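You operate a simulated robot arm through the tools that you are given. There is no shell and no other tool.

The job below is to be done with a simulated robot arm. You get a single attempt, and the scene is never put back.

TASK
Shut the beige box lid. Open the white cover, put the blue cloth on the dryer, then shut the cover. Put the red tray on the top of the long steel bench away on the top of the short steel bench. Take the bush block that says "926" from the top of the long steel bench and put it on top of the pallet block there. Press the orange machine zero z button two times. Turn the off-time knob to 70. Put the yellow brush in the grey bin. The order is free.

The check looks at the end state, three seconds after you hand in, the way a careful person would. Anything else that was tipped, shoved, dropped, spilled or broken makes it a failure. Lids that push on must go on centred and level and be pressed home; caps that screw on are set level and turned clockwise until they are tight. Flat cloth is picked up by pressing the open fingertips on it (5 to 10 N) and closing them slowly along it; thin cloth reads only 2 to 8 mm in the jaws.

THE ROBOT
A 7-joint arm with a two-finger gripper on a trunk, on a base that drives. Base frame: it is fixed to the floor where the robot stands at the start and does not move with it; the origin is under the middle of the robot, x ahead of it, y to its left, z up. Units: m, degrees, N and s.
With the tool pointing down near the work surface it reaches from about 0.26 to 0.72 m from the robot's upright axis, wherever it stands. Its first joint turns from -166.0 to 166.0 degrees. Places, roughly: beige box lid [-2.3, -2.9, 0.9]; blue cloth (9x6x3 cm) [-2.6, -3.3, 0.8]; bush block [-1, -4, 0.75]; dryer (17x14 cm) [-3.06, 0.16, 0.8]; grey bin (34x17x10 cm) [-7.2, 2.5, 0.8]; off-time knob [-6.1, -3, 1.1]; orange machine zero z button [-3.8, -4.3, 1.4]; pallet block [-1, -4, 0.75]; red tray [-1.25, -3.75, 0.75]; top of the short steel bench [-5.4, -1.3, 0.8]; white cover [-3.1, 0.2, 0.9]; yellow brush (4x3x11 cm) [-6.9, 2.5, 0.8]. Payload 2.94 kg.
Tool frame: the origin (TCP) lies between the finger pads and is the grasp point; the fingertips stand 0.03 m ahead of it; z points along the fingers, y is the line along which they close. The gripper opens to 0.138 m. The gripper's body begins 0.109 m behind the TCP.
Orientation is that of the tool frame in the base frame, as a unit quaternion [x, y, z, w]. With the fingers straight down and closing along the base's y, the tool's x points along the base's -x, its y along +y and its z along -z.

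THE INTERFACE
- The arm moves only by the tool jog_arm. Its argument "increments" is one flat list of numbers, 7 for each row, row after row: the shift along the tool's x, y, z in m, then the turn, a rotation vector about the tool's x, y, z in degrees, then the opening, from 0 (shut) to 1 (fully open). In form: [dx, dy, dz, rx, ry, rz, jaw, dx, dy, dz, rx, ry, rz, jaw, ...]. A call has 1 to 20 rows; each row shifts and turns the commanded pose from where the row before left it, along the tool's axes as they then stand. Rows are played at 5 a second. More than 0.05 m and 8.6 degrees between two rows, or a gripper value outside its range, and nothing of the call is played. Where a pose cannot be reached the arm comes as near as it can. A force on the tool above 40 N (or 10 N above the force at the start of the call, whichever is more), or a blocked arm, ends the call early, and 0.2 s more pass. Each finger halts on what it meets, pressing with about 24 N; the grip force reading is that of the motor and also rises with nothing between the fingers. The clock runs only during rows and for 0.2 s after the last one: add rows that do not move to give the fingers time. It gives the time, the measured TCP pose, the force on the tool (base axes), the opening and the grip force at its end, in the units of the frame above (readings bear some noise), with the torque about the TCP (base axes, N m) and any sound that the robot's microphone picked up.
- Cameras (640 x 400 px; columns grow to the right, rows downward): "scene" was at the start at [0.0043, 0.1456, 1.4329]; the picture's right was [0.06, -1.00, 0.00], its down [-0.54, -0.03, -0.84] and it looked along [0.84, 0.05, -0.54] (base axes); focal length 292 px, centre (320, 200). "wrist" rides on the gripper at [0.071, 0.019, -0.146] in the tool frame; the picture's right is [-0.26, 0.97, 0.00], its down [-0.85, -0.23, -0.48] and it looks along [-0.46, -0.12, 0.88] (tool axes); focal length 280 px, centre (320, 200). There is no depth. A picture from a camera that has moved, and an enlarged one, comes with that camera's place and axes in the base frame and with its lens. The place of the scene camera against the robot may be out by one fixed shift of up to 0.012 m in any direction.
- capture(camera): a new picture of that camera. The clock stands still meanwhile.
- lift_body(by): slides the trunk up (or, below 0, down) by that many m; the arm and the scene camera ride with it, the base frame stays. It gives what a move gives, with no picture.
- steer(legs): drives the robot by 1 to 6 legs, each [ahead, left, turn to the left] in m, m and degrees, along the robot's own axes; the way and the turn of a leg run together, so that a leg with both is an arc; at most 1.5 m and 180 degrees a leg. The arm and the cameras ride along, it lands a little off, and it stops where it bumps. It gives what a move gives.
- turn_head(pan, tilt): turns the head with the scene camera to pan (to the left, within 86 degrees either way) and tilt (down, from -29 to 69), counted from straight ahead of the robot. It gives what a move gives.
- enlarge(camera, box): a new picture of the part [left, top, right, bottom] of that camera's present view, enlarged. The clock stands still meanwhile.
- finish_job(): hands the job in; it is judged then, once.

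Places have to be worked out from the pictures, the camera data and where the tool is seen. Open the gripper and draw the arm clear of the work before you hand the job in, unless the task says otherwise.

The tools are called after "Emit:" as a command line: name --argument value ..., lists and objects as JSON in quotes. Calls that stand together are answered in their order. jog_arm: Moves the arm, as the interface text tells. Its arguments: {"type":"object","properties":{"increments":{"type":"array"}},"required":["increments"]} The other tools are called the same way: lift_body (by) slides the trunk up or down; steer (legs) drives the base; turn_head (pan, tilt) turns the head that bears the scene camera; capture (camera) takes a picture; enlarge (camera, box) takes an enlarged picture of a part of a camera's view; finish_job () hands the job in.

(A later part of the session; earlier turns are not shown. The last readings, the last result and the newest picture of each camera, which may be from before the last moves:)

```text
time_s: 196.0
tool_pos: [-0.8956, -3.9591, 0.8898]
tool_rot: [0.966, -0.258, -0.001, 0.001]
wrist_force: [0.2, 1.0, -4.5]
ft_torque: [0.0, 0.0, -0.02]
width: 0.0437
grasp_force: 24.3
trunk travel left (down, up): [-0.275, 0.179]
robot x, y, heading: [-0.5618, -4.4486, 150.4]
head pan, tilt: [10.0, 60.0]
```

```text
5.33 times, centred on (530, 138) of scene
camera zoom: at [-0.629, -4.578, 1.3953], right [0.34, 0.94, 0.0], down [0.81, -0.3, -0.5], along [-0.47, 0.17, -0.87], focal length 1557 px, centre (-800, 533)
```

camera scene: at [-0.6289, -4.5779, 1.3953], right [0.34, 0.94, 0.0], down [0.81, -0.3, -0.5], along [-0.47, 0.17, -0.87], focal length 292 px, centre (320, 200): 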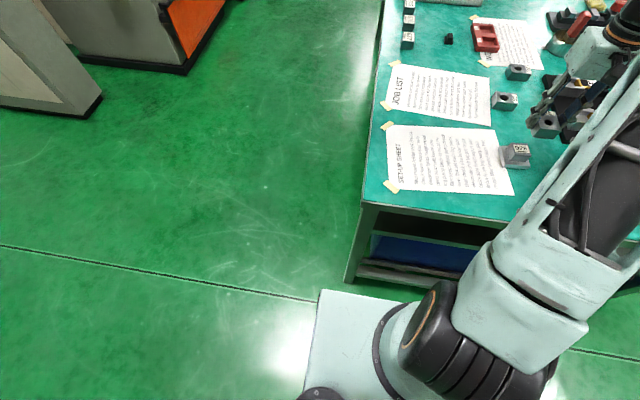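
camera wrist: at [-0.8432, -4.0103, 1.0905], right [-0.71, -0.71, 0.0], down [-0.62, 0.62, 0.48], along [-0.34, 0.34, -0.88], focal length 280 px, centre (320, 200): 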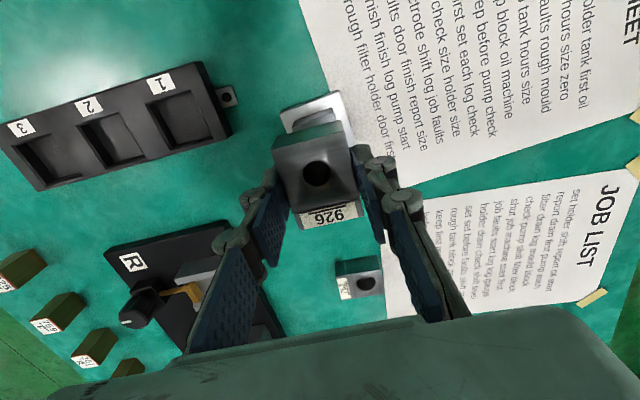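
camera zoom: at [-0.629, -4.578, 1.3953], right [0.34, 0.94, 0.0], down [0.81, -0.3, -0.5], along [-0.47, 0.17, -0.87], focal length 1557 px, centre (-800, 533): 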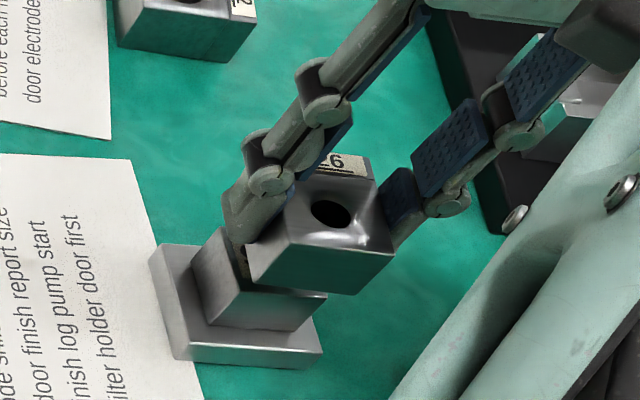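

I enlarge the gap area to verify alignment before the final lowering.

Emit:
enlarge --camera "scene" --box '[492, 125, 556, 165]'

```text
10.00 times, centred on (524, 145) of scene
camera zoom: at [-0.629, -4.578, 1.3953], right [0.34, 0.94, 0.0], down [0.81, -0.3, -0.5], along [-0.47, 0.17, -0.87], focal length 2920 px, centre (-1720, 750)
```

zoom: 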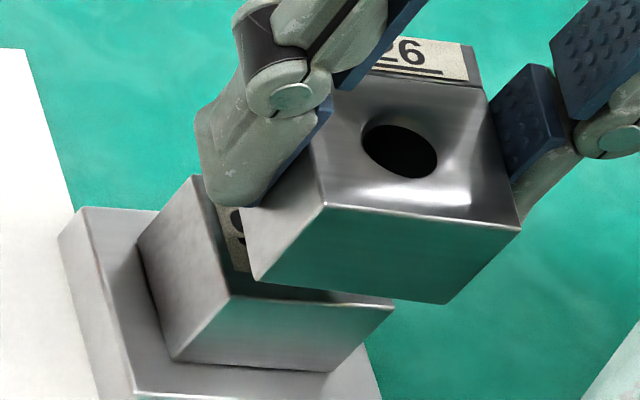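

The geometry is consistent with the bush block being centred over the pallet block and ~12 mm above. I creep down in 3 mm steps watching the force.

Emit:
jog_arm --increments '[0, 0, 0.004, 0, 0, 0, 0.2, 0, 0, 0.003, 0, 0, 0, 0.2, 0, 0, 0, 0, 0, 0, 0.2]'

Emit:
enlarge --camera "scene" --box '[492, 125, 556, 165]'

```text
time_s: 196.8
tool_pos: [-0.8941, -3.9589, 0.8833]
tool_rot: [0.966, -0.258, 0.0, -0.001]
wrist_force: [0.5, 0.9, -5.2]
ft_torque: [0.0, 0.03, 0.0]
width: 0.0436
grasp_force: 24.0
trunk travel left (down, up): [-0.275, 0.179]
robot x, y, heading: [-0.5669, -4.448, 150.0]
head pan, tilt: [10.0, 60.0]
```

```text
10.00 times, centred on (524, 145) of scene
camera zoom: at [-0.6289, -4.5781, 1.3953], right [0.34, 0.94, 0.0], down [0.81, -0.3, -0.5], along [-0.47, 0.17, -0.87], focal length 2920 px, centre (-1720, 750)
```

zoom: 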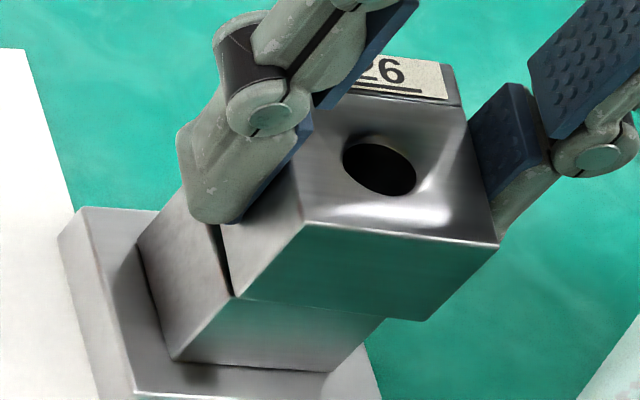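

Closer, the block seems about 4–5 mm too far from me; I shift +4 mm toward me and continue lowering to contact.

Emit:
jog_arm --increments '[0.004, 0, 0, 0, 0, 0, 0.2, 0, 0, 0.002, 0, 0, 0, 0.2, 0, 0, 0.0015, 0, 0, 0, 0.2, 0, 0, 0, 0, 0, 0, 0.2]'

Emit:
enlarge --camera "scene" --box '[492, 125, 556, 165]'

```text
time_s: 197.8
tool_pos: [-0.8909, -3.9607, 0.8803]
tool_rot: [0.966, -0.258, 0.0, 0.001]
wrist_force: [-0.1, -0.5, -6.3]
ft_torque: [-0.03, -0.02, -0.02]
width: 0.0437
grasp_force: 23.7
trunk travel left (down, up): [-0.275, 0.179]
robot x, y, heading: [-0.563, -4.4506, 150.3]
head pan, tilt: [10.0, 60.0]
```

```text
10.00 times, centred on (524, 145) of scene
camera zoom: at [-0.6289, -4.5781, 1.3953], right [0.34, 0.94, 0.0], down [0.81, -0.3, -0.5], along [-0.47, 0.17, -0.87], focal length 2920 px, centre (-1720, 750)
```

zoom: 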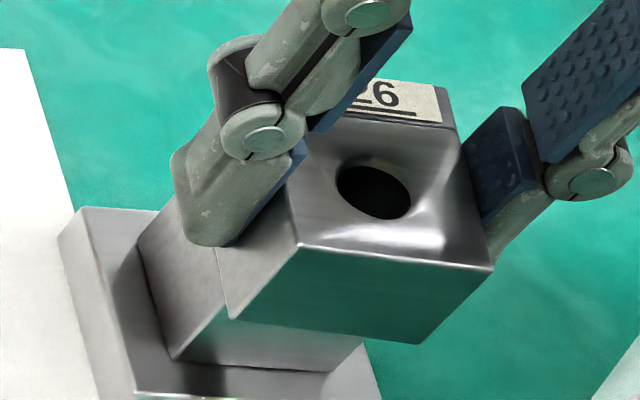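

Still no contact (weight still hanging). I continue down in 1.5 mm steps.

Emit:
jog_arm --increments '[0, 0, 0.0015, 0, 0, 0, 0.2, 0, 0, 0.0015, 0, 0, 0, 0.2, 0, 0, 0, 0, 0, 0, 0.2]'

```text
time_s: 198.6
tool_pos: [-0.8908, -3.9621, 0.8766]
tool_rot: [0.966, -0.258, 0.0, 0.0]
wrist_force: [0.0, 0.0, -5.3]
ft_torque: [0.01, 0.0, -0.02]
width: 0.0435
grasp_force: 24.0
trunk travel left (down, up): [-0.275, 0.179]
robot x, y, heading: [-0.5597, -4.4483, 150.3]
head pan, tilt: [10.0, 60.0]
```

Still hanging at 5.3 N; I go on slowly.

Emit:
jog_arm --increments '[0, 0, 0.0015, 0, 0, 0, 0.2, 0, 0, 0.0015, 0, 0, 0, 0.2, 0, 0, 0, 0, 0, 0, 0.2]'

Emit:
enlarge --camera "scene" --box '[492, 125, 556, 165]'

```text
time_s: 199.4
tool_pos: [-0.8917, -3.9609, 0.8762]
tool_rot: [0.966, -0.258, -0.001, 0.0]
wrist_force: [0.3, -0.5, 2.0]
ft_torque: [-0.07, -0.04, -0.03]
width: 0.0436
grasp_force: 23.6
trunk travel left (down, up): [-0.275, 0.179]
robot x, y, heading: [-0.5675, -4.447, 149.8]
head pan, tilt: [10.0, 60.0]
```

```text
10.00 times, centred on (524, 145) of scene
camera zoom: at [-0.6285, -4.5788, 1.3953], right [0.34, 0.94, 0.0], down [0.81, -0.3, -0.5], along [-0.47, 0.17, -0.87], focal length 2920 px, centre (-1720, 750)
```

zoom: 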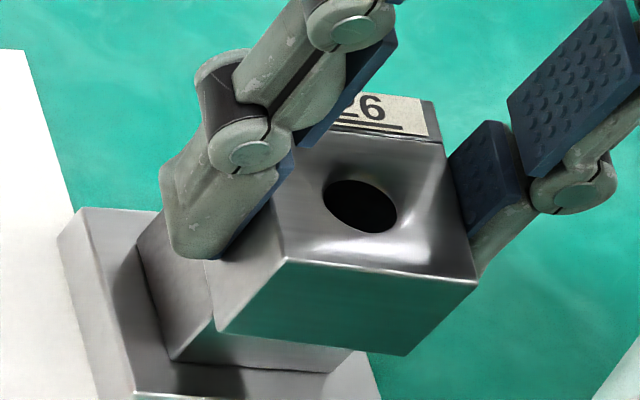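

Contact: the force swung to +2 N, so the block rests on the pallet block, centred within a few mm. I open the jaws gently and lift straight up.

Emit:
jog_arm --increments '[0, 0, 0, 0, 0, 0, 0.3, 0, 0, 0, 0, 0, 0, 0.36, 0, 0, 0, 0, 0, 0, 0.42, 0, 0, 0, 0, 0, 0, 0.5, 0, 0, 0, 0, 0, 0, 0.6, 0, 0, 0, 0, 0, 0, 0.6]'

Emit:
enlarge --camera "scene" --box '[492, 125, 556, 165]'

```text
time_s: 200.8
tool_pos: [-0.8919, -3.9605, 0.8753]
tool_rot: [0.966, -0.258, 0.0, 0.0]
wrist_force: [0.1, 0.2, 1.0]
ft_torque: [0.0, 0.01, 0.0]
width: 0.0827
grasp_force: 0.0
trunk travel left (down, up): [-0.275, 0.179]
robot x, y, heading: [-0.5601, -4.4477, 150.1]
head pan, tilt: [10.0, 60.0]
```

```text
10.00 times, centred on (524, 145) of scene
camera zoom: at [-0.6286, -4.5785, 1.3952], right [0.34, 0.94, 0.0], down [0.81, -0.3, -0.5], along [-0.47, 0.17, -0.87], focal length 2920 px, centre (-1720, 750)
```

zoom: 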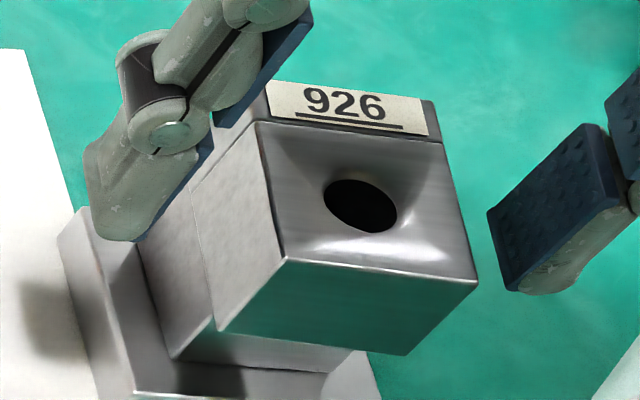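

Released and steady. I lift the hand clear and check the result from above.

Emit:
jog_arm --increments '[0, 0, -0.03, 0, 0, 0, 0.6, 0, 0, -0.045, 0, 0, 0, 0.7, 0, 0, -0.045, 0, 0, 0, 0.9, 0, 0, -0.045, 0, 0, 0, 1, 0, 0, -0.045, 0, 0, 0, 1, 0, 0.03, -0.01, 0, 0, 0, 1, 0, 0, 0, 0, 0, 0, 1]'

Emit:
enlarge --camera "wrist" --box '[200, 60, 440, 210]'

Emit:
enlarge --camera "scene" --box '[470, 100, 566, 160]'

```text
time_s: 202.4
tool_pos: [-0.9062, -3.988, 1.0957]
tool_rot: [0.966, -0.258, 0.001, -0.001]
wrist_force: [-0.7, 0.1, -0.2]
ft_torque: [0.04, -0.01, -0.01]
width: 0.1377
grasp_force: 0.0
trunk travel left (down, up): [-0.275, 0.179]
robot x, y, heading: [-0.5627, -4.45, 150.3]
head pan, tilt: [10.0, 60.0]
```

```text
2.67 times, centred on (320, 135) of wrist
camera zoom: at [-0.8546, -4.0395, 1.2411], right [-0.71, -0.71, 0.0], down [-0.62, 0.62, 0.48], along [-0.34, 0.34, -0.88], focal length 748 px, centre (320, 373)
```

zoom: 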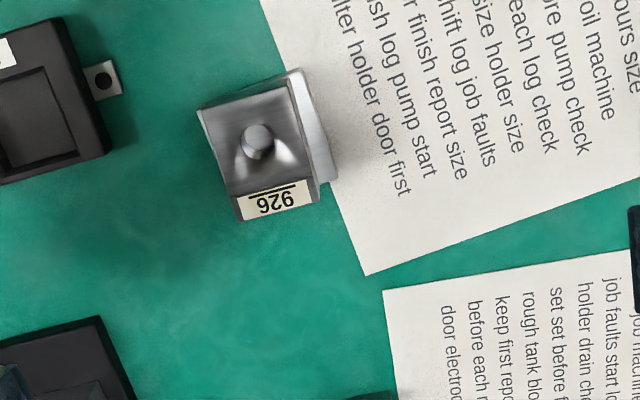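

```text
6.67 times, centred on (518, 130) of scene
camera zoom: at [-0.6287, -4.5787, 1.3952], right [0.34, 0.94, 0.0], down [0.81, -0.3, -0.5], along [-0.47, 0.17, -0.87], focal length 1946 px, centre (-1000, 667)
```

zoom: 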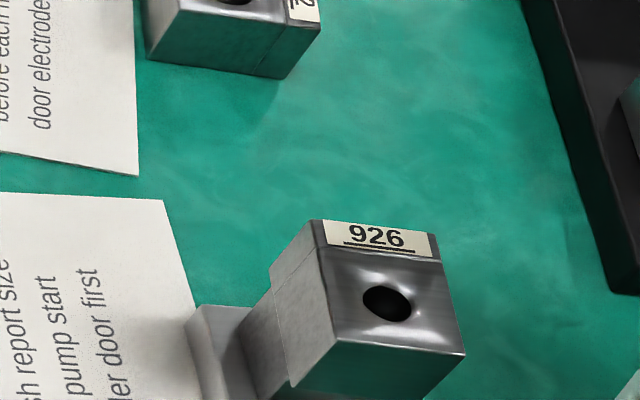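

The bush block sits on the pallet block. Next the red tray, best reached from the bench's back side: I back off, go round the corner into the aisle, turn to face the bench's back, and slide along.

Emit:
jog_arm --increments '[0.03, 0.04, 0, 0, 0, 0, 1, 0.03, 0.04, 0, 0, 0, 0, 1, 0, 0.04, 0, 0, 0, 0, 1, 0, 0.04, 0, 0, 0, 0, 1, 0, 0, 0, 0, 0, 0, 1]'

Emit:
steer --legs '[[-0.3, 0, 0], [0, 0.75, 0], [0, 0, -90], [0, 1.3, 0]]'

Emit:
turn_head --pan 5 --tilt 40

Emit:
capture --camera "scene"

```text
time_s: 203.6
tool_pos: [-0.9326, -4.157, 1.0939]
tool_rot: [0.966, -0.258, 0.001, 0.001]
wrist_force: [0.9, 1.0, -0.8]
ft_torque: [0.01, -0.02, 0.01]
width: 0.1383
grasp_force: 0.1
trunk travel left (down, up): [-0.275, 0.179]
robot x, y, heading: [-0.5601, -4.4473, 150.2]
head pan, tilt: [10.0, 60.0]
```

```text
time_s: 227.3
tool_pos: [-1.5123, -4.2364, 1.0969]
tool_rot: [-0.5, 0.866, 0.0, 0.0]
wrist_force: [0.5, -0.5, -0.8]
ft_torque: [0.01, -0.03, 0.02]
width: 0.1379
grasp_force: 0.0
trunk travel left (down, up): [-0.275, 0.179]
robot x, y, heading: [-1.8086, -4.6058, 59.8]
head pan, tilt: [10.0, 60.0]
```

```text
time_s: 228.1
tool_pos: [-1.5128, -4.2362, 1.0954]
tool_rot: [-0.5, 0.866, -0.001, 0.0]
wrist_force: [-0.5, -0.1, 0.3]
ft_torque: [-0.01, -0.01, 0.02]
width: 0.138
grasp_force: 0.2
trunk travel left (down, up): [-0.275, 0.179]
robot x, y, heading: [-1.8006, -4.609, 60.1]
head pan, tilt: [5.0, 40.0]
```

```text
taken
camera scene: at [-1.9309, -4.5258, 1.4219], right [0.91, -0.42, 0.0], down [-0.27, -0.58, -0.77], along [0.32, 0.69, -0.64], focal length 292 px, centre (320, 200)
```

scene: 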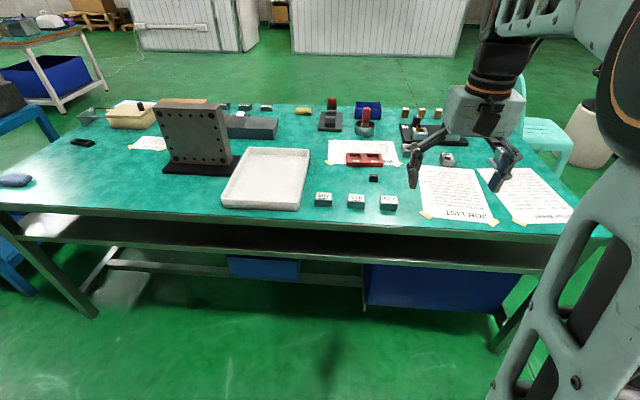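

I am in the aisle facing the bench's back. The red tray is at about (−1.37,−3.72). I enlarge it and approach.

Emit:
enlarge --camera "scene" --box '[316, 135, 412, 195]'

Emit:
steer --legs '[[0.3, 0.04, 0]]'

Emit:
capture --camera "wrist"

```text
6.67 times, centred on (364, 165) of scene
camera zoom: at [-1.9309, -4.5258, 1.4219], right [0.91, -0.42, 0.0], down [-0.27, -0.58, -0.77], along [0.32, 0.69, -0.64], focal length 1946 px, centre (27, 433)
```

zoom: 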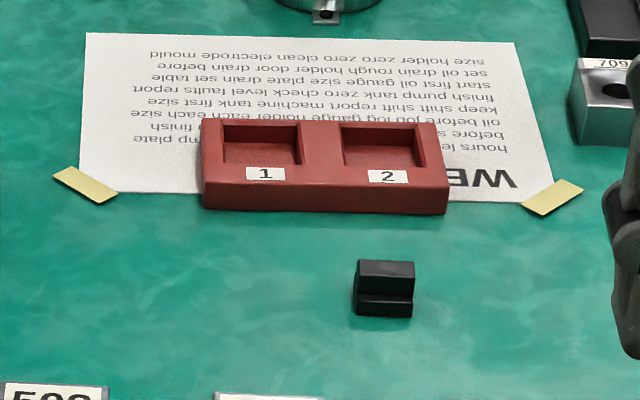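

```text
time_s: 230.2
tool_pos: [-1.3969, -3.9571, 1.0955]
tool_rot: [-0.5, 0.866, -0.001, -0.001]
wrist_force: [0.6, -0.2, -0.1]
ft_torque: [0.02, 0.0, 0.0]
width: 0.1379
grasp_force: 0.1
trunk travel left (down, up): [-0.275, 0.179]
robot x, y, heading: [-1.6929, -4.3266, 59.9]
head pan, tilt: [5.0, 40.0]
```

```text
taken
camera wrist: at [-1.4498, -4.0083, 1.24], right [-0.71, 0.71, 0.0], down [0.62, 0.62, 0.48], along [0.34, 0.34, -0.88], focal length 280 px, centre (320, 200)
```

wrist: 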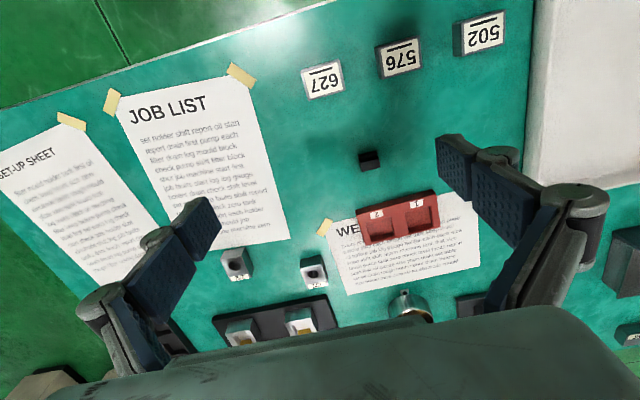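

The tray is ~0.14 m long along e and ~0.06 m wide, so I must grip it across its short side with the hand turned 90°. I zoom the wrist view to measure its corners.

Emit:
enlarge --camera "wrist" --box '[330, 160, 490, 260]'

```text
4.00 times, centred on (410, 210) of wrist
camera zoom: at [-1.4498, -4.0083, 1.24], right [-0.71, 0.71, 0.0], down [0.62, 0.62, 0.48], along [0.34, 0.34, -0.88], focal length 1122 px, centre (-40, 160)
```

zoom: 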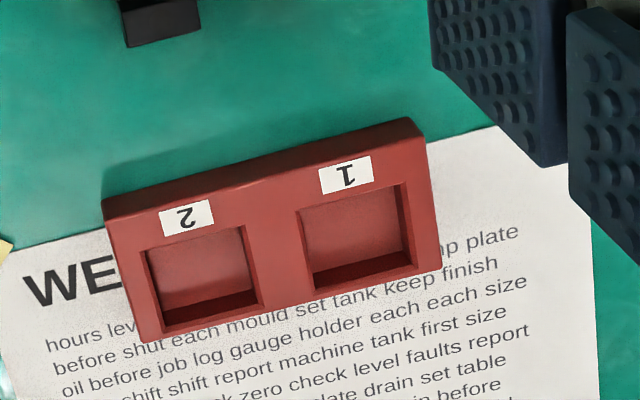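

Tray: 0.134×0.068 m, centre (−1.358,−3.721), long axis at 153°. I move over it high up and turn the hand 87° so the jaws close across the short side.

Emit:
jog_arm --increments '[-0.0449, 0.0169, 0, 0, 0, 0, 0.8, -0.0449, 0.0169, 0, 0, 0, 0, 0.8, -0.0449, 0.0169, 0, 0, 0, 0, 0.8, -0.0449, 0.0169, 0, 0, 0, 0, 0.8, -0.0447, 0.017, 0, 0, 0, 0, 0.8, 0, 0, 0, 0, 0, 7.9, 0.8, 0, 0, 0, 0, 0, 7.9, 0.8, 0, 0, 0, 0, 0, 7.9, 0.8, 0, 0, 0, 0, 0, 7.9, 0.8, 0, 0, 0, 0, 0, 7.9, 0.8, 0, 0, 0, 0, 0, 7.9, 0.8, 0, 0, 0, 0, 0, 7.9, 0.8, 0, 0, 0, 0, 0, 7.9, 0.8, 0, 0, 0, 0, 0, 7.9, 0.8, 0, 0, 0, 0, 0, 7.9, 0.8, 0, 0, 0, 0, 0, 7.9, 0.8, 0, 0, 0, 0, 0, 0, 0.8]'

Emit:
capture --camera "wrist"

```text
time_s: 233.8
tool_pos: [-1.3641, -3.7391, 1.0918]
tool_rot: [0.233, 0.972, -0.001, 0.0]
wrist_force: [-0.2, 0.5, -0.5]
ft_torque: [0.03, -0.01, 0.02]
width: 0.1103
grasp_force: 0.1
out of reach, approached as far as the arm can: row 5
trunk travel left (down, up): [-0.275, 0.179]
robot x, y, heading: [-1.6825, -4.3315, 60.0]
head pan, tilt: [5.0, 40.0]
```

```text
taken
camera wrist: at [-1.419, -3.6892, 1.2371], right [0.67, 0.74, 0.0], down [0.65, -0.59, 0.48], along [0.35, -0.32, -0.88], focal length 280 px, centre (320, 200)
```

wrist: 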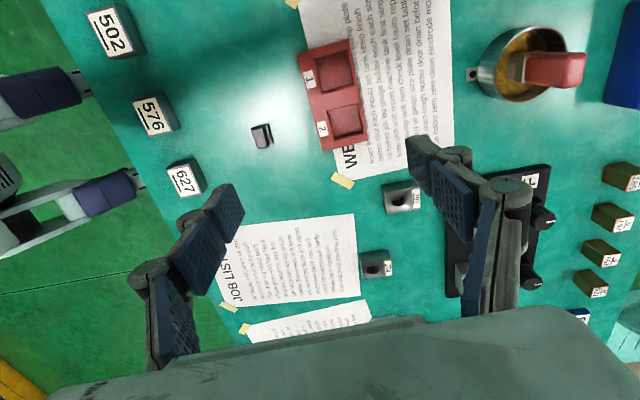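

The far reach was clipped slightly at this height; lower down the arm reaches further. I descend part of the way and see where the hand gets to.

Emit:
jog_arm --increments '[0, 0, 0.045, 0, 0, 0, 0.8, 0, 0, 0.045, 0, 0, 0, 0.8, 0, 0, 0.03, 0, 0, 0, 0.8, 0, 0, 0, 0, 0, 0, 0.8]'

Emit:
capture --camera "wrist"

```text
time_s: 234.8
tool_pos: [-1.3628, -3.7394, 0.9709]
tool_rot: [0.232, 0.973, 0.0, 0.0]
wrist_force: [0.2, 0.6, 0.0]
ft_torque: [0.03, -0.03, -0.03]
width: 0.1102
grasp_force: 0.0
trunk travel left (down, up): [-0.275, 0.179]
robot x, y, heading: [-1.692, -4.3254, 60.3]
head pan, tilt: [5.0, 40.0]
```

```text
taken
camera wrist: at [-1.4188, -3.6891, 1.1167], right [0.67, 0.74, 0.0], down [0.65, -0.59, 0.48], along [0.35, -0.32, -0.88], focal length 280 px, centre (320, 200)
```

wrist: 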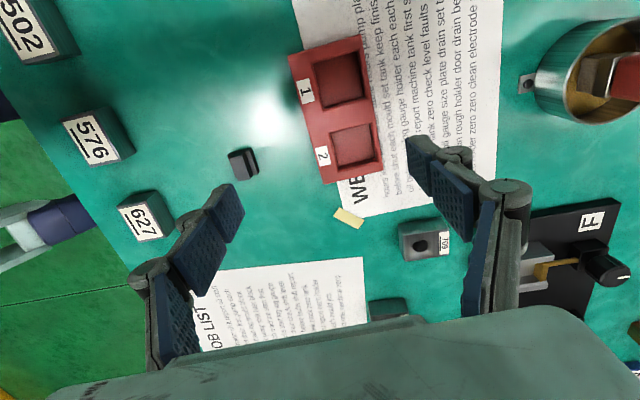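

I shift +19 mm along the jaws' axis to centre on the tray, then measure again.

Emit:
jog_arm --increments '[0.003, 0.0193, 0, 0, 0, 0, 0.8, 0, 0, 0, 0, 0, 0, 0.8]'

Emit:
enlarge --camera "wrist" --box '[220, 30, 420, 155]'

```text
time_s: 235.4
tool_pos: [-1.3574, -3.7193, 0.9715]
tool_rot: [0.233, 0.973, 0.0, 0.0]
wrist_force: [-0.1, -0.1, -0.2]
ft_torque: [0.0, 0.01, -0.03]
width: 0.1104
grasp_force: 0.0
trunk travel left (down, up): [-0.275, 0.179]
robot x, y, heading: [-1.6862, -4.3247, 60.6]
head pan, tilt: [5.0, 40.0]
```

```text
3.20 times, centred on (320, 92) of wrist
camera zoom: at [-1.4125, -3.6699, 1.1173], right [0.67, 0.74, 0.0], down [0.65, -0.59, 0.48], along [0.35, -0.32, -0.88], focal length 897 px, centre (320, 544)
```

zoom: 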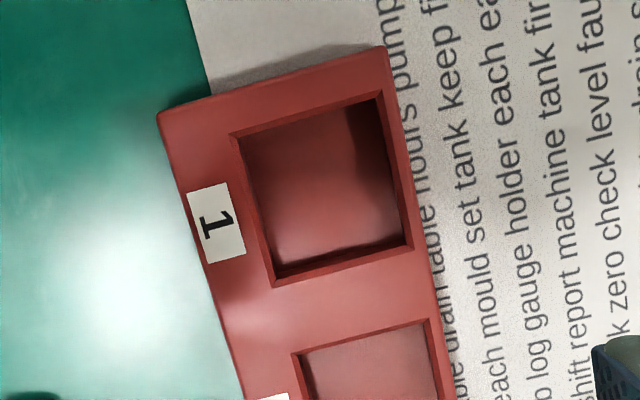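

Emit:
enlarge --camera "wrist" --box '[220, 60, 420, 185]'

```text
3.20 times, centred on (320, 122) of wrist
camera zoom: at [-1.4125, -3.6699, 1.1173], right [0.67, 0.74, 0.0], down [0.65, -0.59, 0.48], along [0.35, -0.32, -0.88], focal length 897 px, centre (320, 448)
```

zoom: 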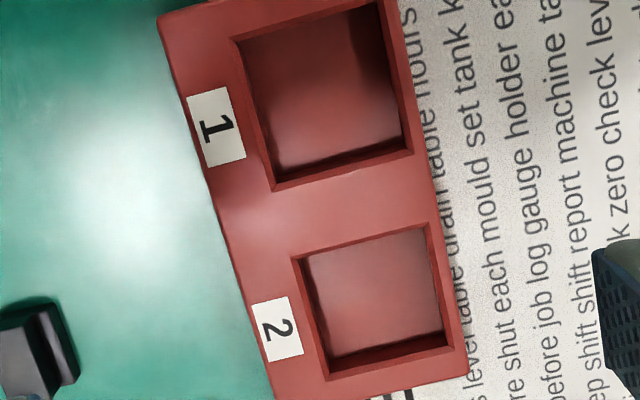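

Tray centre refined to (−1.360,−3.714), top ≈0.82. I shift 4 mm, descend until fingertips are ~4 mm above the bench, and close.

Emit:
jog_arm --increments '[0.003, 0.004, 0.04, 0, 0, 0, 0.8, 0, 0, 0.045, 0, 0, 0, 0.8, 0, 0, 0.04, 0, 0, 0, 0.8, 0, 0, 0.011, 0, 0, 0, 0.8, 0, 0, 0, 0, 0, 0, 0.6, 0, 0, 0, 0, 0, 0, 0.5, 0, 0, 0, 0, 0, 0, 0.4, 0, 0, 0, 0, 0, 0, 0.4, 0, 0, 0, 0, 0, 0, 0.4]'

Emit:
capture --camera "wrist"

```text
time_s: 237.4
tool_pos: [-1.3588, -3.7152, 0.8348]
tool_rot: [0.232, 0.973, 0.0, 0.0]
wrist_force: [-0.3, 0.1, 0.4]
ft_torque: [0.04, -0.01, 0.01]
width: 0.0717
grasp_force: 23.8
trunk travel left (down, up): [-0.275, 0.179]
robot x, y, heading: [-1.6923, -4.3289, 60.0]
head pan, tilt: [5.0, 40.0]
```

```text
taken
camera wrist: at [-1.4138, -3.6653, 0.9807], right [0.67, 0.74, 0.0], down [0.65, -0.59, 0.48], along [0.35, -0.32, -0.88], focal length 280 px, centre (320, 200)
```

wrist: 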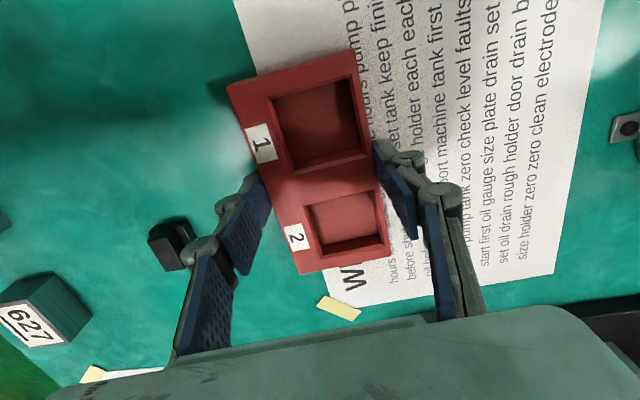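

Gripped at 72 mm. I lift slowly and check that the tray comes with it.

Emit:
jog_arm --increments '[0, 0, -0.02, 0, 0, 0, 0.4, 0, 0, -0.04, 0, 0, 0, 0.4, 0, 0, -0.04, 0, 0, 0, 0.4, 0, -0.02, -0.04, 0, 0, 0, 0.4, 0, -0.03, -0.035, 0, 0, 0, 0.4, 0, -0.03, -0.035, 0, 0, 0, 0.4, 0, -0.04, 0, 0, 0, 0, 0.4, 0, -0.04, 0, 0, 0, 0, 0.4, 0, 0, 0, 0, 0, 0, 0.4]'

Emit:
capture --camera "wrist"

Emit:
capture --camera "scene"

```text
time_s: 239.4
tool_pos: [-1.4316, -3.8566, 1.0458]
tool_rot: [0.232, 0.973, 0.0, 0.0]
wrist_force: [0.0, 1.0, -0.2]
ft_torque: [0.02, -0.03, 0.0]
width: 0.0718
grasp_force: 23.9
trunk travel left (down, up): [-0.275, 0.179]
robot x, y, heading: [-1.6884, -4.3261, 60.1]
head pan, tilt: [5.0, 40.0]
```

```text
taken
camera wrist: at [-1.4858, -3.8081, 1.1902], right [0.67, 0.74, 0.0], down [0.65, -0.59, 0.48], along [0.35, -0.32, -0.88], focal length 280 px, centre (320, 200)
```

wrist: 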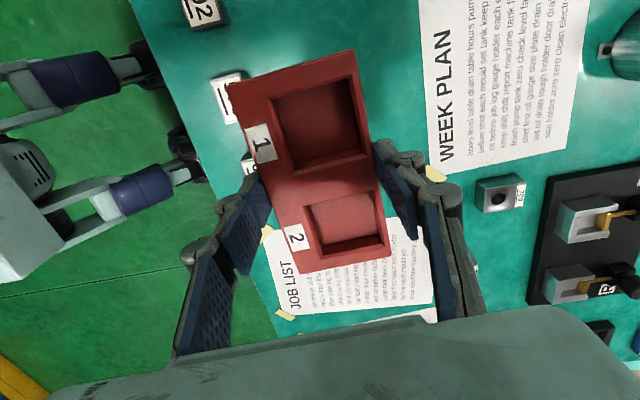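

```text
taken
camera scene: at [-1.8156, -4.246, 1.422], right [0.91, -0.42, 0.0], down [-0.27, -0.58, -0.77], along [0.32, 0.69, -0.64], focal length 292 px, centre (320, 200)
```

scene: 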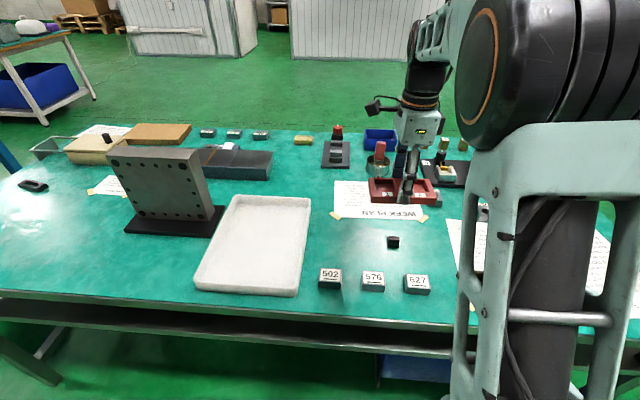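

The tray is held securely. Next I look along the aisle to the left (−e direction) to plan the way to the short steel bench.

Emit:
turn_head --pan 75 --tilt 25

Emit:
capture --camera "scene"

```text
time_s: 240.8
tool_pos: [-1.4309, -3.8567, 1.0464]
tool_rot: [0.232, 0.973, 0.0, 0.001]
wrist_force: [0.0, 0.0, -0.2]
ft_torque: [-0.04, 0.01, 0.01]
width: 0.0715
grasp_force: 23.9
trunk travel left (down, up): [-0.275, 0.179]
robot x, y, heading: [-1.6877, -4.3234, 59.8]
head pan, tilt: [75.0, 25.0]
```

```text
taken
camera scene: at [-1.9165, -4.2578, 1.4453], right [0.71, 0.71, 0.0], down [0.3, -0.3, -0.91], along [-0.64, 0.64, -0.42], focal length 292 px, centre (320, 200)
```

scene: 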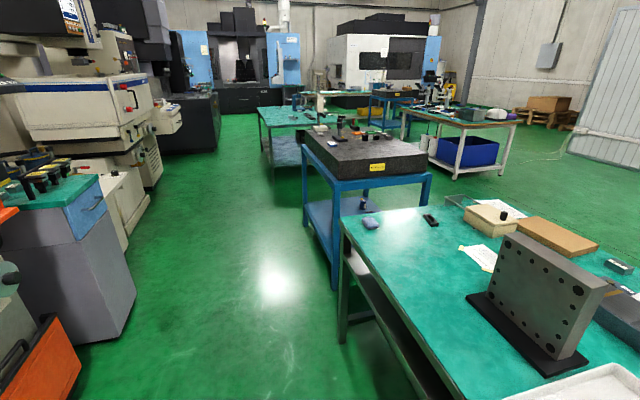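

The aisle is clear: short bench spans roughly e −4.56…−2.96, n −4.14…−3.2, and its near end looks free. I back off, turn left 90°, and drive along the aisle at n≈−4.8 with the tray.

Emit:
steer --legs '[[-0.22, 0, 0], [0, 0, 90], [1.4, 0, 0]]'

Emit:
turn_head --pan 0 --tilt 25

Emit:
capture --camera "scene"

```text
time_s: 252.9
tool_pos: [-3.4954, -3.564, 1.0455]
tool_rot: [-0.529, 0.849, 0.0, 0.0]
wrist_force: [-0.3, -0.1, -1.0]
ft_torque: [-0.01, 0.01, 0.02]
width: 0.0717
grasp_force: 24.2
trunk travel left (down, up): [-0.275, 0.179]
robot x, y, heading: [-3.0241, -3.8143, 151.0]
head pan, tilt: [75.0, 25.0]
```

```text
time_s: 254.4
tool_pos: [-3.4956, -3.5646, 1.0451]
tool_rot: [-0.53, 0.848, 0.001, 0.0]
wrist_force: [0.0, 0.8, -0.3]
ft_torque: [0.03, 0.01, 0.01]
width: 0.0717
grasp_force: 24.0
trunk travel left (down, up): [-0.275, 0.179]
robot x, y, heading: [-3.0218, -3.818, 151.0]
head pan, tilt: [0.0, 25.0]
```

```text
taken
camera scene: at [-3.1045, -3.9242, 1.4453], right [0.49, 0.87, 0.0], down [0.37, -0.21, -0.91], along [-0.79, 0.44, -0.42], focal length 292 px, centre (320, 200)
```

scene: 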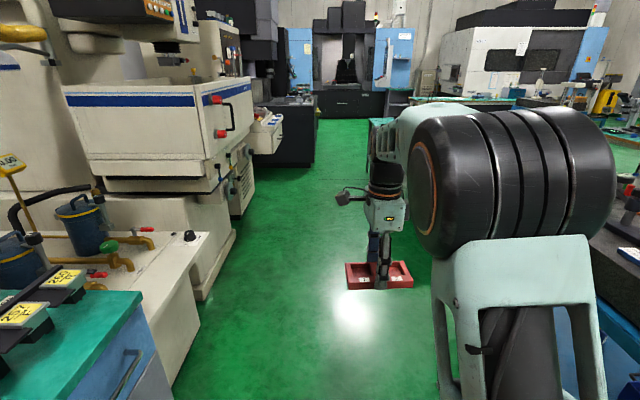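

Clear ahead. I continue along the aisle to the near end of the short bench.

Emit:
steer --legs '[[1.3, 0, -1], [0.9, 0, 0]]'

Emit:
turn_head --pan -60 --tilt 25

Emit:
capture --camera "scene"

Emit:
turn_head --pan 30 --tilt 15

Emit:
capture --camera "scene"

```text
time_s: 265.3
tool_pos: [-5.4038, -2.4468, 1.045]
tool_rot: [-0.521, 0.854, 0.0, 0.0]
wrist_force: [0.1, -0.1, 0.0]
ft_torque: [0.02, -0.04, -0.02]
width: 0.0717
grasp_force: 24.1
trunk travel left (down, up): [-0.275, 0.179]
robot x, y, heading: [-4.9378, -2.7122, 149.4]
head pan, tilt: [0.0, 25.0]
```

```text
time_s: 266.6
tool_pos: [-5.4038, -2.4477, 1.0453]
tool_rot: [-0.52, 0.854, 0.0, 0.0]
wrist_force: [0.2, 0.0, -0.5]
ft_torque: [-0.03, 0.0, 0.0]
width: 0.0717
grasp_force: 23.7
trunk travel left (down, up): [-0.275, 0.179]
robot x, y, heading: [-4.9364, -2.7129, 149.3]
head pan, tilt: [-60.0, 25.0]
```

```text
taken
camera scene: at [-4.9408, -2.7708, 1.4453], right [1.0, -0.01, 0.0], down [0.0, -0.42, -0.91], along [0.01, 0.91, -0.42], focal length 292 px, centre (320, 200)
```

scene: 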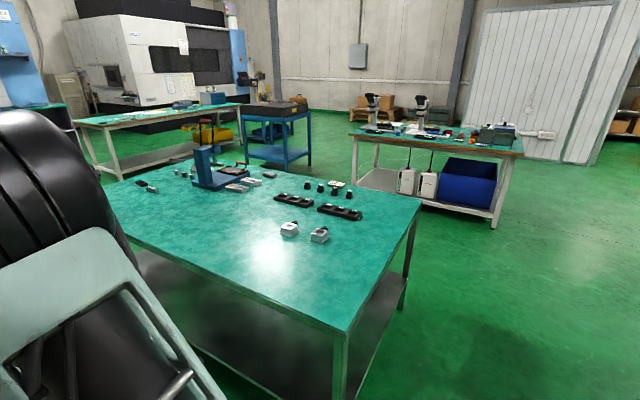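

```text
time_s: 268.3
tool_pos: [-5.403, -2.4474, 1.0458]
tool_rot: [-0.52, 0.854, 0.0, 0.0]
wrist_force: [0.2, -0.5, -0.7]
ft_torque: [0.03, -0.04, -0.03]
width: 0.0714
grasp_force: 24.3
trunk travel left (down, up): [-0.275, 0.179]
robot x, y, heading: [-4.9349, -2.7088, 149.5]
head pan, tilt: [30.0, 15.0]
```

```text
taken
camera scene: at [-5.0349, -2.8621, 1.4615], right [0.01, 1.0, 0.0], down [0.26, 0.0, -0.97], along [-0.97, 0.01, -0.26], focal length 292 px, centre (320, 200)
```

scene: 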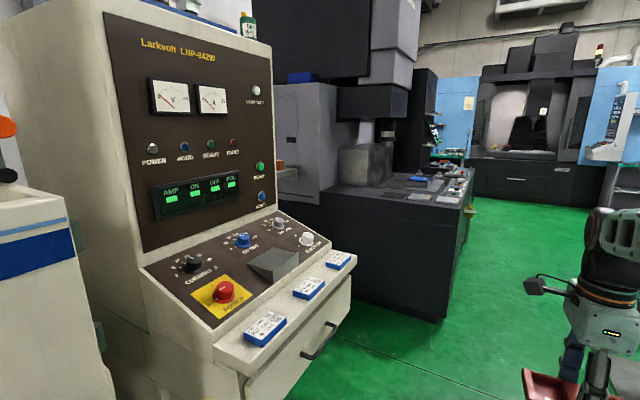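

The free area of the short bench is near (e −3.75, n −4.12); the white blocks and press are farther in. I drive 0.85 m ahead, turn right 90° to face the bench and look.

Emit:
steer --legs '[[0.85, 0, 0], [0, 0, -89.5]]'

Emit:
turn_head --pan 0 --tilt 45

Emit:
capture --camera "scene"

Emit:
capture --camera "wrist"

```text
time_s: 276.6
tool_pos: [-5.4192, -1.8075, 1.0454]
tool_rot: [0.227, 0.974, 0.001, 0.0]
wrist_force: [-0.1, -0.2, -1.1]
ft_torque: [-0.01, -0.01, 0.0]
width: 0.0718
grasp_force: 24.1
trunk travel left (down, up): [-0.275, 0.179]
robot x, y, heading: [-5.6758, -2.2779, 60.3]
head pan, tilt: [30.0, 15.0]
```

```text
time_s: 277.5
tool_pos: [-5.4194, -1.8086, 1.045]
tool_rot: [0.227, 0.974, 0.0, 0.0]
wrist_force: [-0.2, -0.9, -0.4]
ft_torque: [-0.02, -0.02, 0.01]
width: 0.0714
grasp_force: 23.9
trunk travel left (down, up): [-0.275, 0.179]
robot x, y, heading: [-5.673, -2.2758, 60.7]
head pan, tilt: [0.0, 45.0]
```

```text
taken
camera scene: at [-5.796, -2.2066, 1.4148], right [0.87, -0.49, 0.0], down [-0.35, -0.62, -0.71], along [0.35, 0.62, -0.71], focal length 292 px, centre (320, 200)
```

scene: 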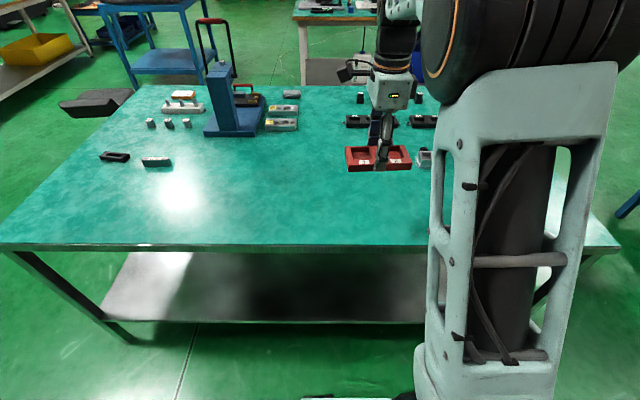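

```text
taken
camera wrist: at [-5.4752, -1.7587, 1.1902], right [0.66, 0.75, 0.0], down [0.66, -0.58, 0.48], along [0.36, -0.31, -0.88], focal length 280 px, centre (320, 200)
```

wrist: 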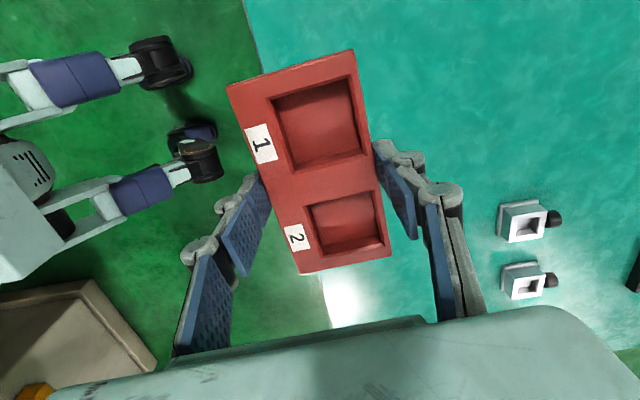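

The bench edge is at n≈−4.353 and the space in front of the tray is free. I move a little left and nearer, then extend the arm over the free spot.

Emit:
steer --legs '[[0.08, 0.1, 0]]'

Emit:
jog_arm --increments '[0, 0.04, 0, 0, 0, 0, 0.4, 0, 0.04, 0, 0, 0, 0, 0.4, 0, 0, 0.04, 0, 0, 0, 0.4, 0, 0, 0.04, 0, 0, 0, 0.4, 0, 0, 0, 0, 0, 0, 0.4]'

Emit:
capture --camera "wrist"

Emit:
capture --camera "scene"

```text
time_s: 279.1
tool_pos: [-5.4682, -1.6893, 1.0457]
tool_rot: [0.228, 0.974, 0.0, 0.0]
wrist_force: [0.0, 0.2, -0.3]
ft_torque: [0.01, 0.0, -0.01]
width: 0.0713
grasp_force: 24.0
trunk travel left (down, up): [-0.275, 0.179]
robot x, y, heading: [-5.7222, -2.1584, 60.7]
head pan, tilt: [0.0, 45.0]
```

```text
time_s: 280.3
tool_pos: [-5.4316, -1.6166, 0.9648]
tool_rot: [0.227, 0.974, 0.0, 0.0]
wrist_force: [0.6, -0.2, -0.5]
ft_torque: [0.04, -0.01, -0.01]
width: 0.0715
grasp_force: 24.3
trunk travel left (down, up): [-0.275, 0.179]
robot x, y, heading: [-5.7228, -2.1607, 60.6]
head pan, tilt: [0.0, 45.0]
```

```text
taken
camera wrist: at [-5.4872, -1.5687, 1.1101], right [0.66, 0.75, 0.0], down [0.66, -0.58, 0.48], along [0.36, -0.31, -0.88], focal length 280 px, centre (320, 200)
```

wrist: 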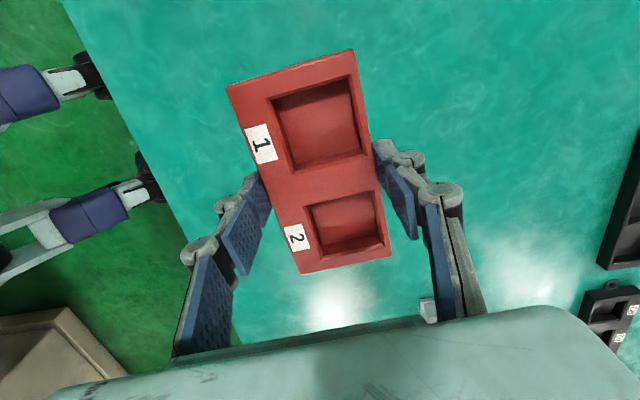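

```text
taken
camera scene: at [-5.8434, -2.088, 1.4147], right [0.87, -0.49, 0.0], down [-0.35, -0.62, -0.71], along [0.35, 0.62, -0.71], focal length 292 px, centre (320, 200)
```

scene: 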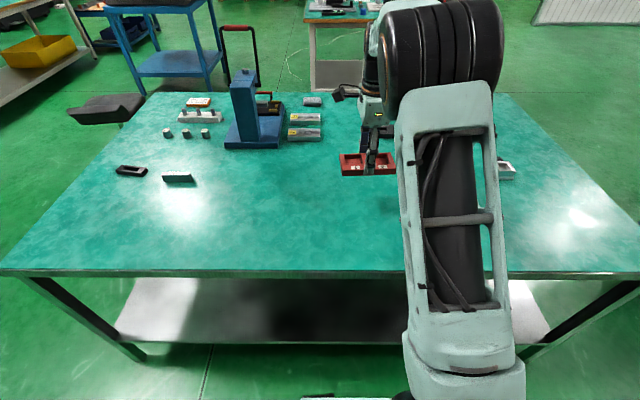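

The spot below the tray is free. I lower it toward the bench, then creep to contact.

Emit:
jog_arm --increments '[0, 0, 0.045, 0, 0, 0, 0.4, 0, 0, 0.045, 0, 0, 0, 0.4, 0, 0, 0.02, 0, 0, 0, 0.4, 0, 0, 0.006, 0, 0, 0, 0.4, 0, 0, 0.004, 0, 0, 0, 0.4, 0, 0, 0, 0, 0, 0, 0.4]'

```text
time_s: 281.7
tool_pos: [-5.432, -1.6172, 0.8444]
tool_rot: [0.228, 0.974, 0.0, 0.0]
wrist_force: [-0.3, 0.3, -0.4]
ft_torque: [-0.02, -0.03, 0.03]
width: 0.0715
grasp_force: 23.9
trunk travel left (down, up): [-0.275, 0.179]
robot x, y, heading: [-5.7222, -2.1597, 60.9]
head pan, tilt: [0.0, 45.0]
```

No contact yet at 0.844; I creep on in 3 mm steps.

Emit:
jog_arm --increments '[0, 0, 0.003, 0, 0, 0, 0.4, 0, 0, 0.003, 0, 0, 0, 0.4, 0, 0, 0.002, 0, 0, 0, 0.4, 0, 0, 0, 0, 0, 0, 0.4]'

```text
time_s: 282.7
tool_pos: [-5.4312, -1.6173, 0.8374]
tool_rot: [0.227, 0.974, 0.0, -0.001]
wrist_force: [0.0, -0.6, -0.5]
ft_torque: [0.05, 0.01, -0.02]
width: 0.0715
grasp_force: 23.6
trunk travel left (down, up): [-0.275, 0.179]
robot x, y, heading: [-5.7217, -2.1603, 60.4]
head pan, tilt: [0.0, 45.0]
```

Still free; continuing in 2 mm steps.

Emit:
jog_arm --increments '[0, 0, 0.002, 0, 0, 0, 0.4, 0, 0, 0.002, 0, 0, 0, 0.4, 0, 0, 0.001, 0, 0, 0, 0.4, 0, 0, 0, 0, 0, 0, 0.4]'

```text
time_s: 283.7
tool_pos: [-5.4316, -1.6156, 0.8318]
tool_rot: [0.227, 0.974, 0.0, 0.0]
wrist_force: [-0.4, 0.1, -1.3]
ft_torque: [-0.02, -0.01, 0.01]
width: 0.0717
grasp_force: 24.0
trunk travel left (down, up): [-0.275, 0.179]
robot x, y, heading: [-5.7185, -2.1598, 60.6]
head pan, tilt: [0.0, 45.0]
```

I check the gap visually.

Emit:
enlarge --camera "scene" --box '[310, 140, 406, 200]'

```text
6.67 times, centred on (358, 170) of scene
camera zoom: at [-5.8434, -2.0881, 1.4147], right [0.87, -0.49, 0.0], down [-0.35, -0.62, -0.71], along [0.35, 0.62, -0.71], focal length 1946 px, centre (67, 400)
```

zoom: 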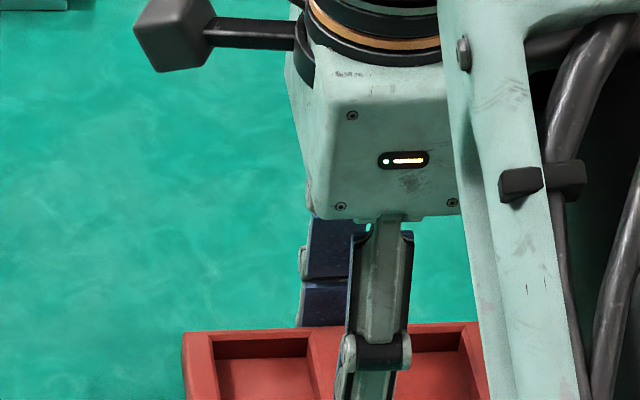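

Emit:
enlarge --camera "scene" --box '[310, 180, 406, 240]'

```text
6.67 times, centred on (358, 210) of scene
camera zoom: at [-5.8434, -2.0881, 1.4147], right [0.87, -0.49, 0.0], down [-0.35, -0.62, -0.71], along [0.35, 0.62, -0.71], focal length 1946 px, centre (67, 133)
```

zoom: 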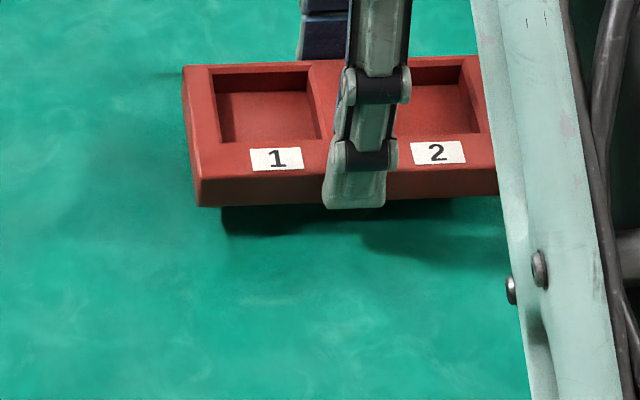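

There's still about a centimetre of gap (shadow below the tray). I continue down slowly.

Emit:
jog_arm --increments '[0, 0, 0.003, 0, 0, 0, 0.4, 0, 0, 0.002, 0, 0, 0, 0.4, 0, 0, 0, 0, 0, 0, 0.4]'

Emit:
jog_arm --increments '[0, 0, 0.002, 0, 0, 0, 0.4, 0, 0, 0.002, 0, 0, 0, 0.4, 0, 0, 0, 0, 0, 0, 0.4]'

Emit:
enlarge --camera "scene" --box '[310, 180, 406, 240]'

```text
time_s: 284.5
tool_pos: [-5.4317, -1.6164, 0.8281]
tool_rot: [0.227, 0.974, 0.0, 0.0]
wrist_force: [-0.6, 0.4, -0.4]
ft_torque: [0.02, 0.0, 0.03]
width: 0.0714
grasp_force: 23.9
trunk travel left (down, up): [-0.275, 0.179]
robot x, y, heading: [-5.7232, -2.1596, 60.7]
head pan, tilt: [0.0, 45.0]
```

```text
time_s: 285.3
tool_pos: [-5.4317, -1.6188, 0.8237]
tool_rot: [0.227, 0.974, 0.0, 0.0]
wrist_force: [0.0, 0.1, -1.3]
ft_torque: [0.01, -0.02, -0.01]
width: 0.0717
grasp_force: 24.0
trunk travel left (down, up): [-0.275, 0.179]
robot x, y, heading: [-5.7207, -2.1617, 60.6]
head pan, tilt: [0.0, 45.0]
```

```text
6.67 times, centred on (358, 210) of scene
camera zoom: at [-5.8434, -2.0881, 1.4147], right [0.87, -0.49, 0.0], down [-0.35, -0.62, -0.71], along [0.35, 0.62, -0.71], focal length 1946 px, centre (67, 133)
```

zoom: 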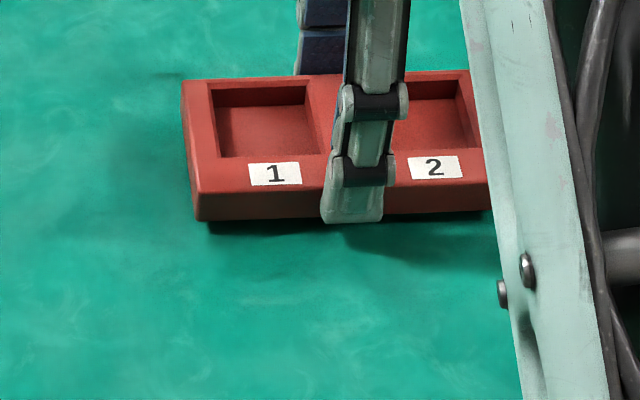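

Nearly there; continue in 1.5–2 mm steps watching force.

Emit:
jog_arm --increments '[0, 0, 0.002, 0, 0, 0, 0.4, 0, 0, 0.0015, 0, 0, 0, 0.4, 0, 0, 0, 0, 0, 0, 0.4]'

Emit:
jog_arm --increments '[0, 0, 0.0015, 0, 0, 0, 0.4, 0, 0, 0.0015, 0, 0, 0, 0.4, 0, 0, 0, 0, 0, 0, 0.4]'

```text
time_s: 286.1
tool_pos: [-5.4307, -1.6165, 0.8191]
tool_rot: [0.227, 0.974, 0.0, 0.0]
wrist_force: [0.0, 0.1, 0.1]
ft_torque: [0.02, -0.01, 0.02]
width: 0.0715
grasp_force: 24.3
trunk travel left (down, up): [-0.275, 0.179]
robot x, y, heading: [-5.7226, -2.1605, 60.6]
head pan, tilt: [0.0, 45.0]
```

```text
time_s: 286.9
tool_pos: [-5.4326, -1.6181, 0.8176]
tool_rot: [0.227, 0.974, 0.0, 0.001]
wrist_force: [0.6, -0.4, -1.0]
ft_torque: [-0.02, -0.01, 0.0]
width: 0.0716
grasp_force: 24.2
trunk travel left (down, up): [-0.275, 0.179]
robot x, y, heading: [-5.7211, -2.1596, 60.4]
head pan, tilt: [0.0, 45.0]
```

Emit:
jog_arm --increments '[0, 0, 0.0015, 0, 0, 0, 0.4, 0, 0, 0.0015, 0, 0, 0, 0.4, 0, 0, 0, 0, 0, 0, 0.4]'

Emit:
enlarge --camera "scene" --box '[310, 180, 406, 240]'

```text
time_s: 287.7
tool_pos: [-5.4316, -1.6183, 0.8149]
tool_rot: [0.228, 0.974, 0.001, 0.001]
wrist_force: [-1.3, -1.1, 10.2]
ft_torque: [-0.32, 0.22, 0.0]
width: 0.0716
grasp_force: 23.9
trunk travel left (down, up): [-0.275, 0.179]
robot x, y, heading: [-5.7217, -2.1618, 60.4]
head pan, tilt: [0.0, 45.0]
```

```text
6.67 times, centred on (358, 210) of scene
camera zoom: at [-5.8441, -2.0893, 1.4149], right [0.87, -0.49, 0.0], down [-0.35, -0.62, -0.71], along [0.35, 0.62, -0.71], focal length 1946 px, centre (67, 133)
```

zoom: 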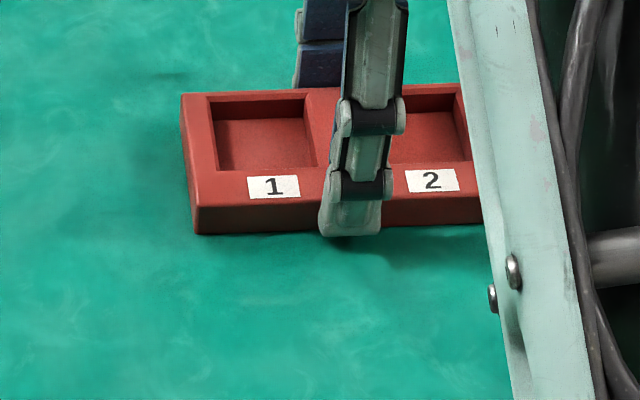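

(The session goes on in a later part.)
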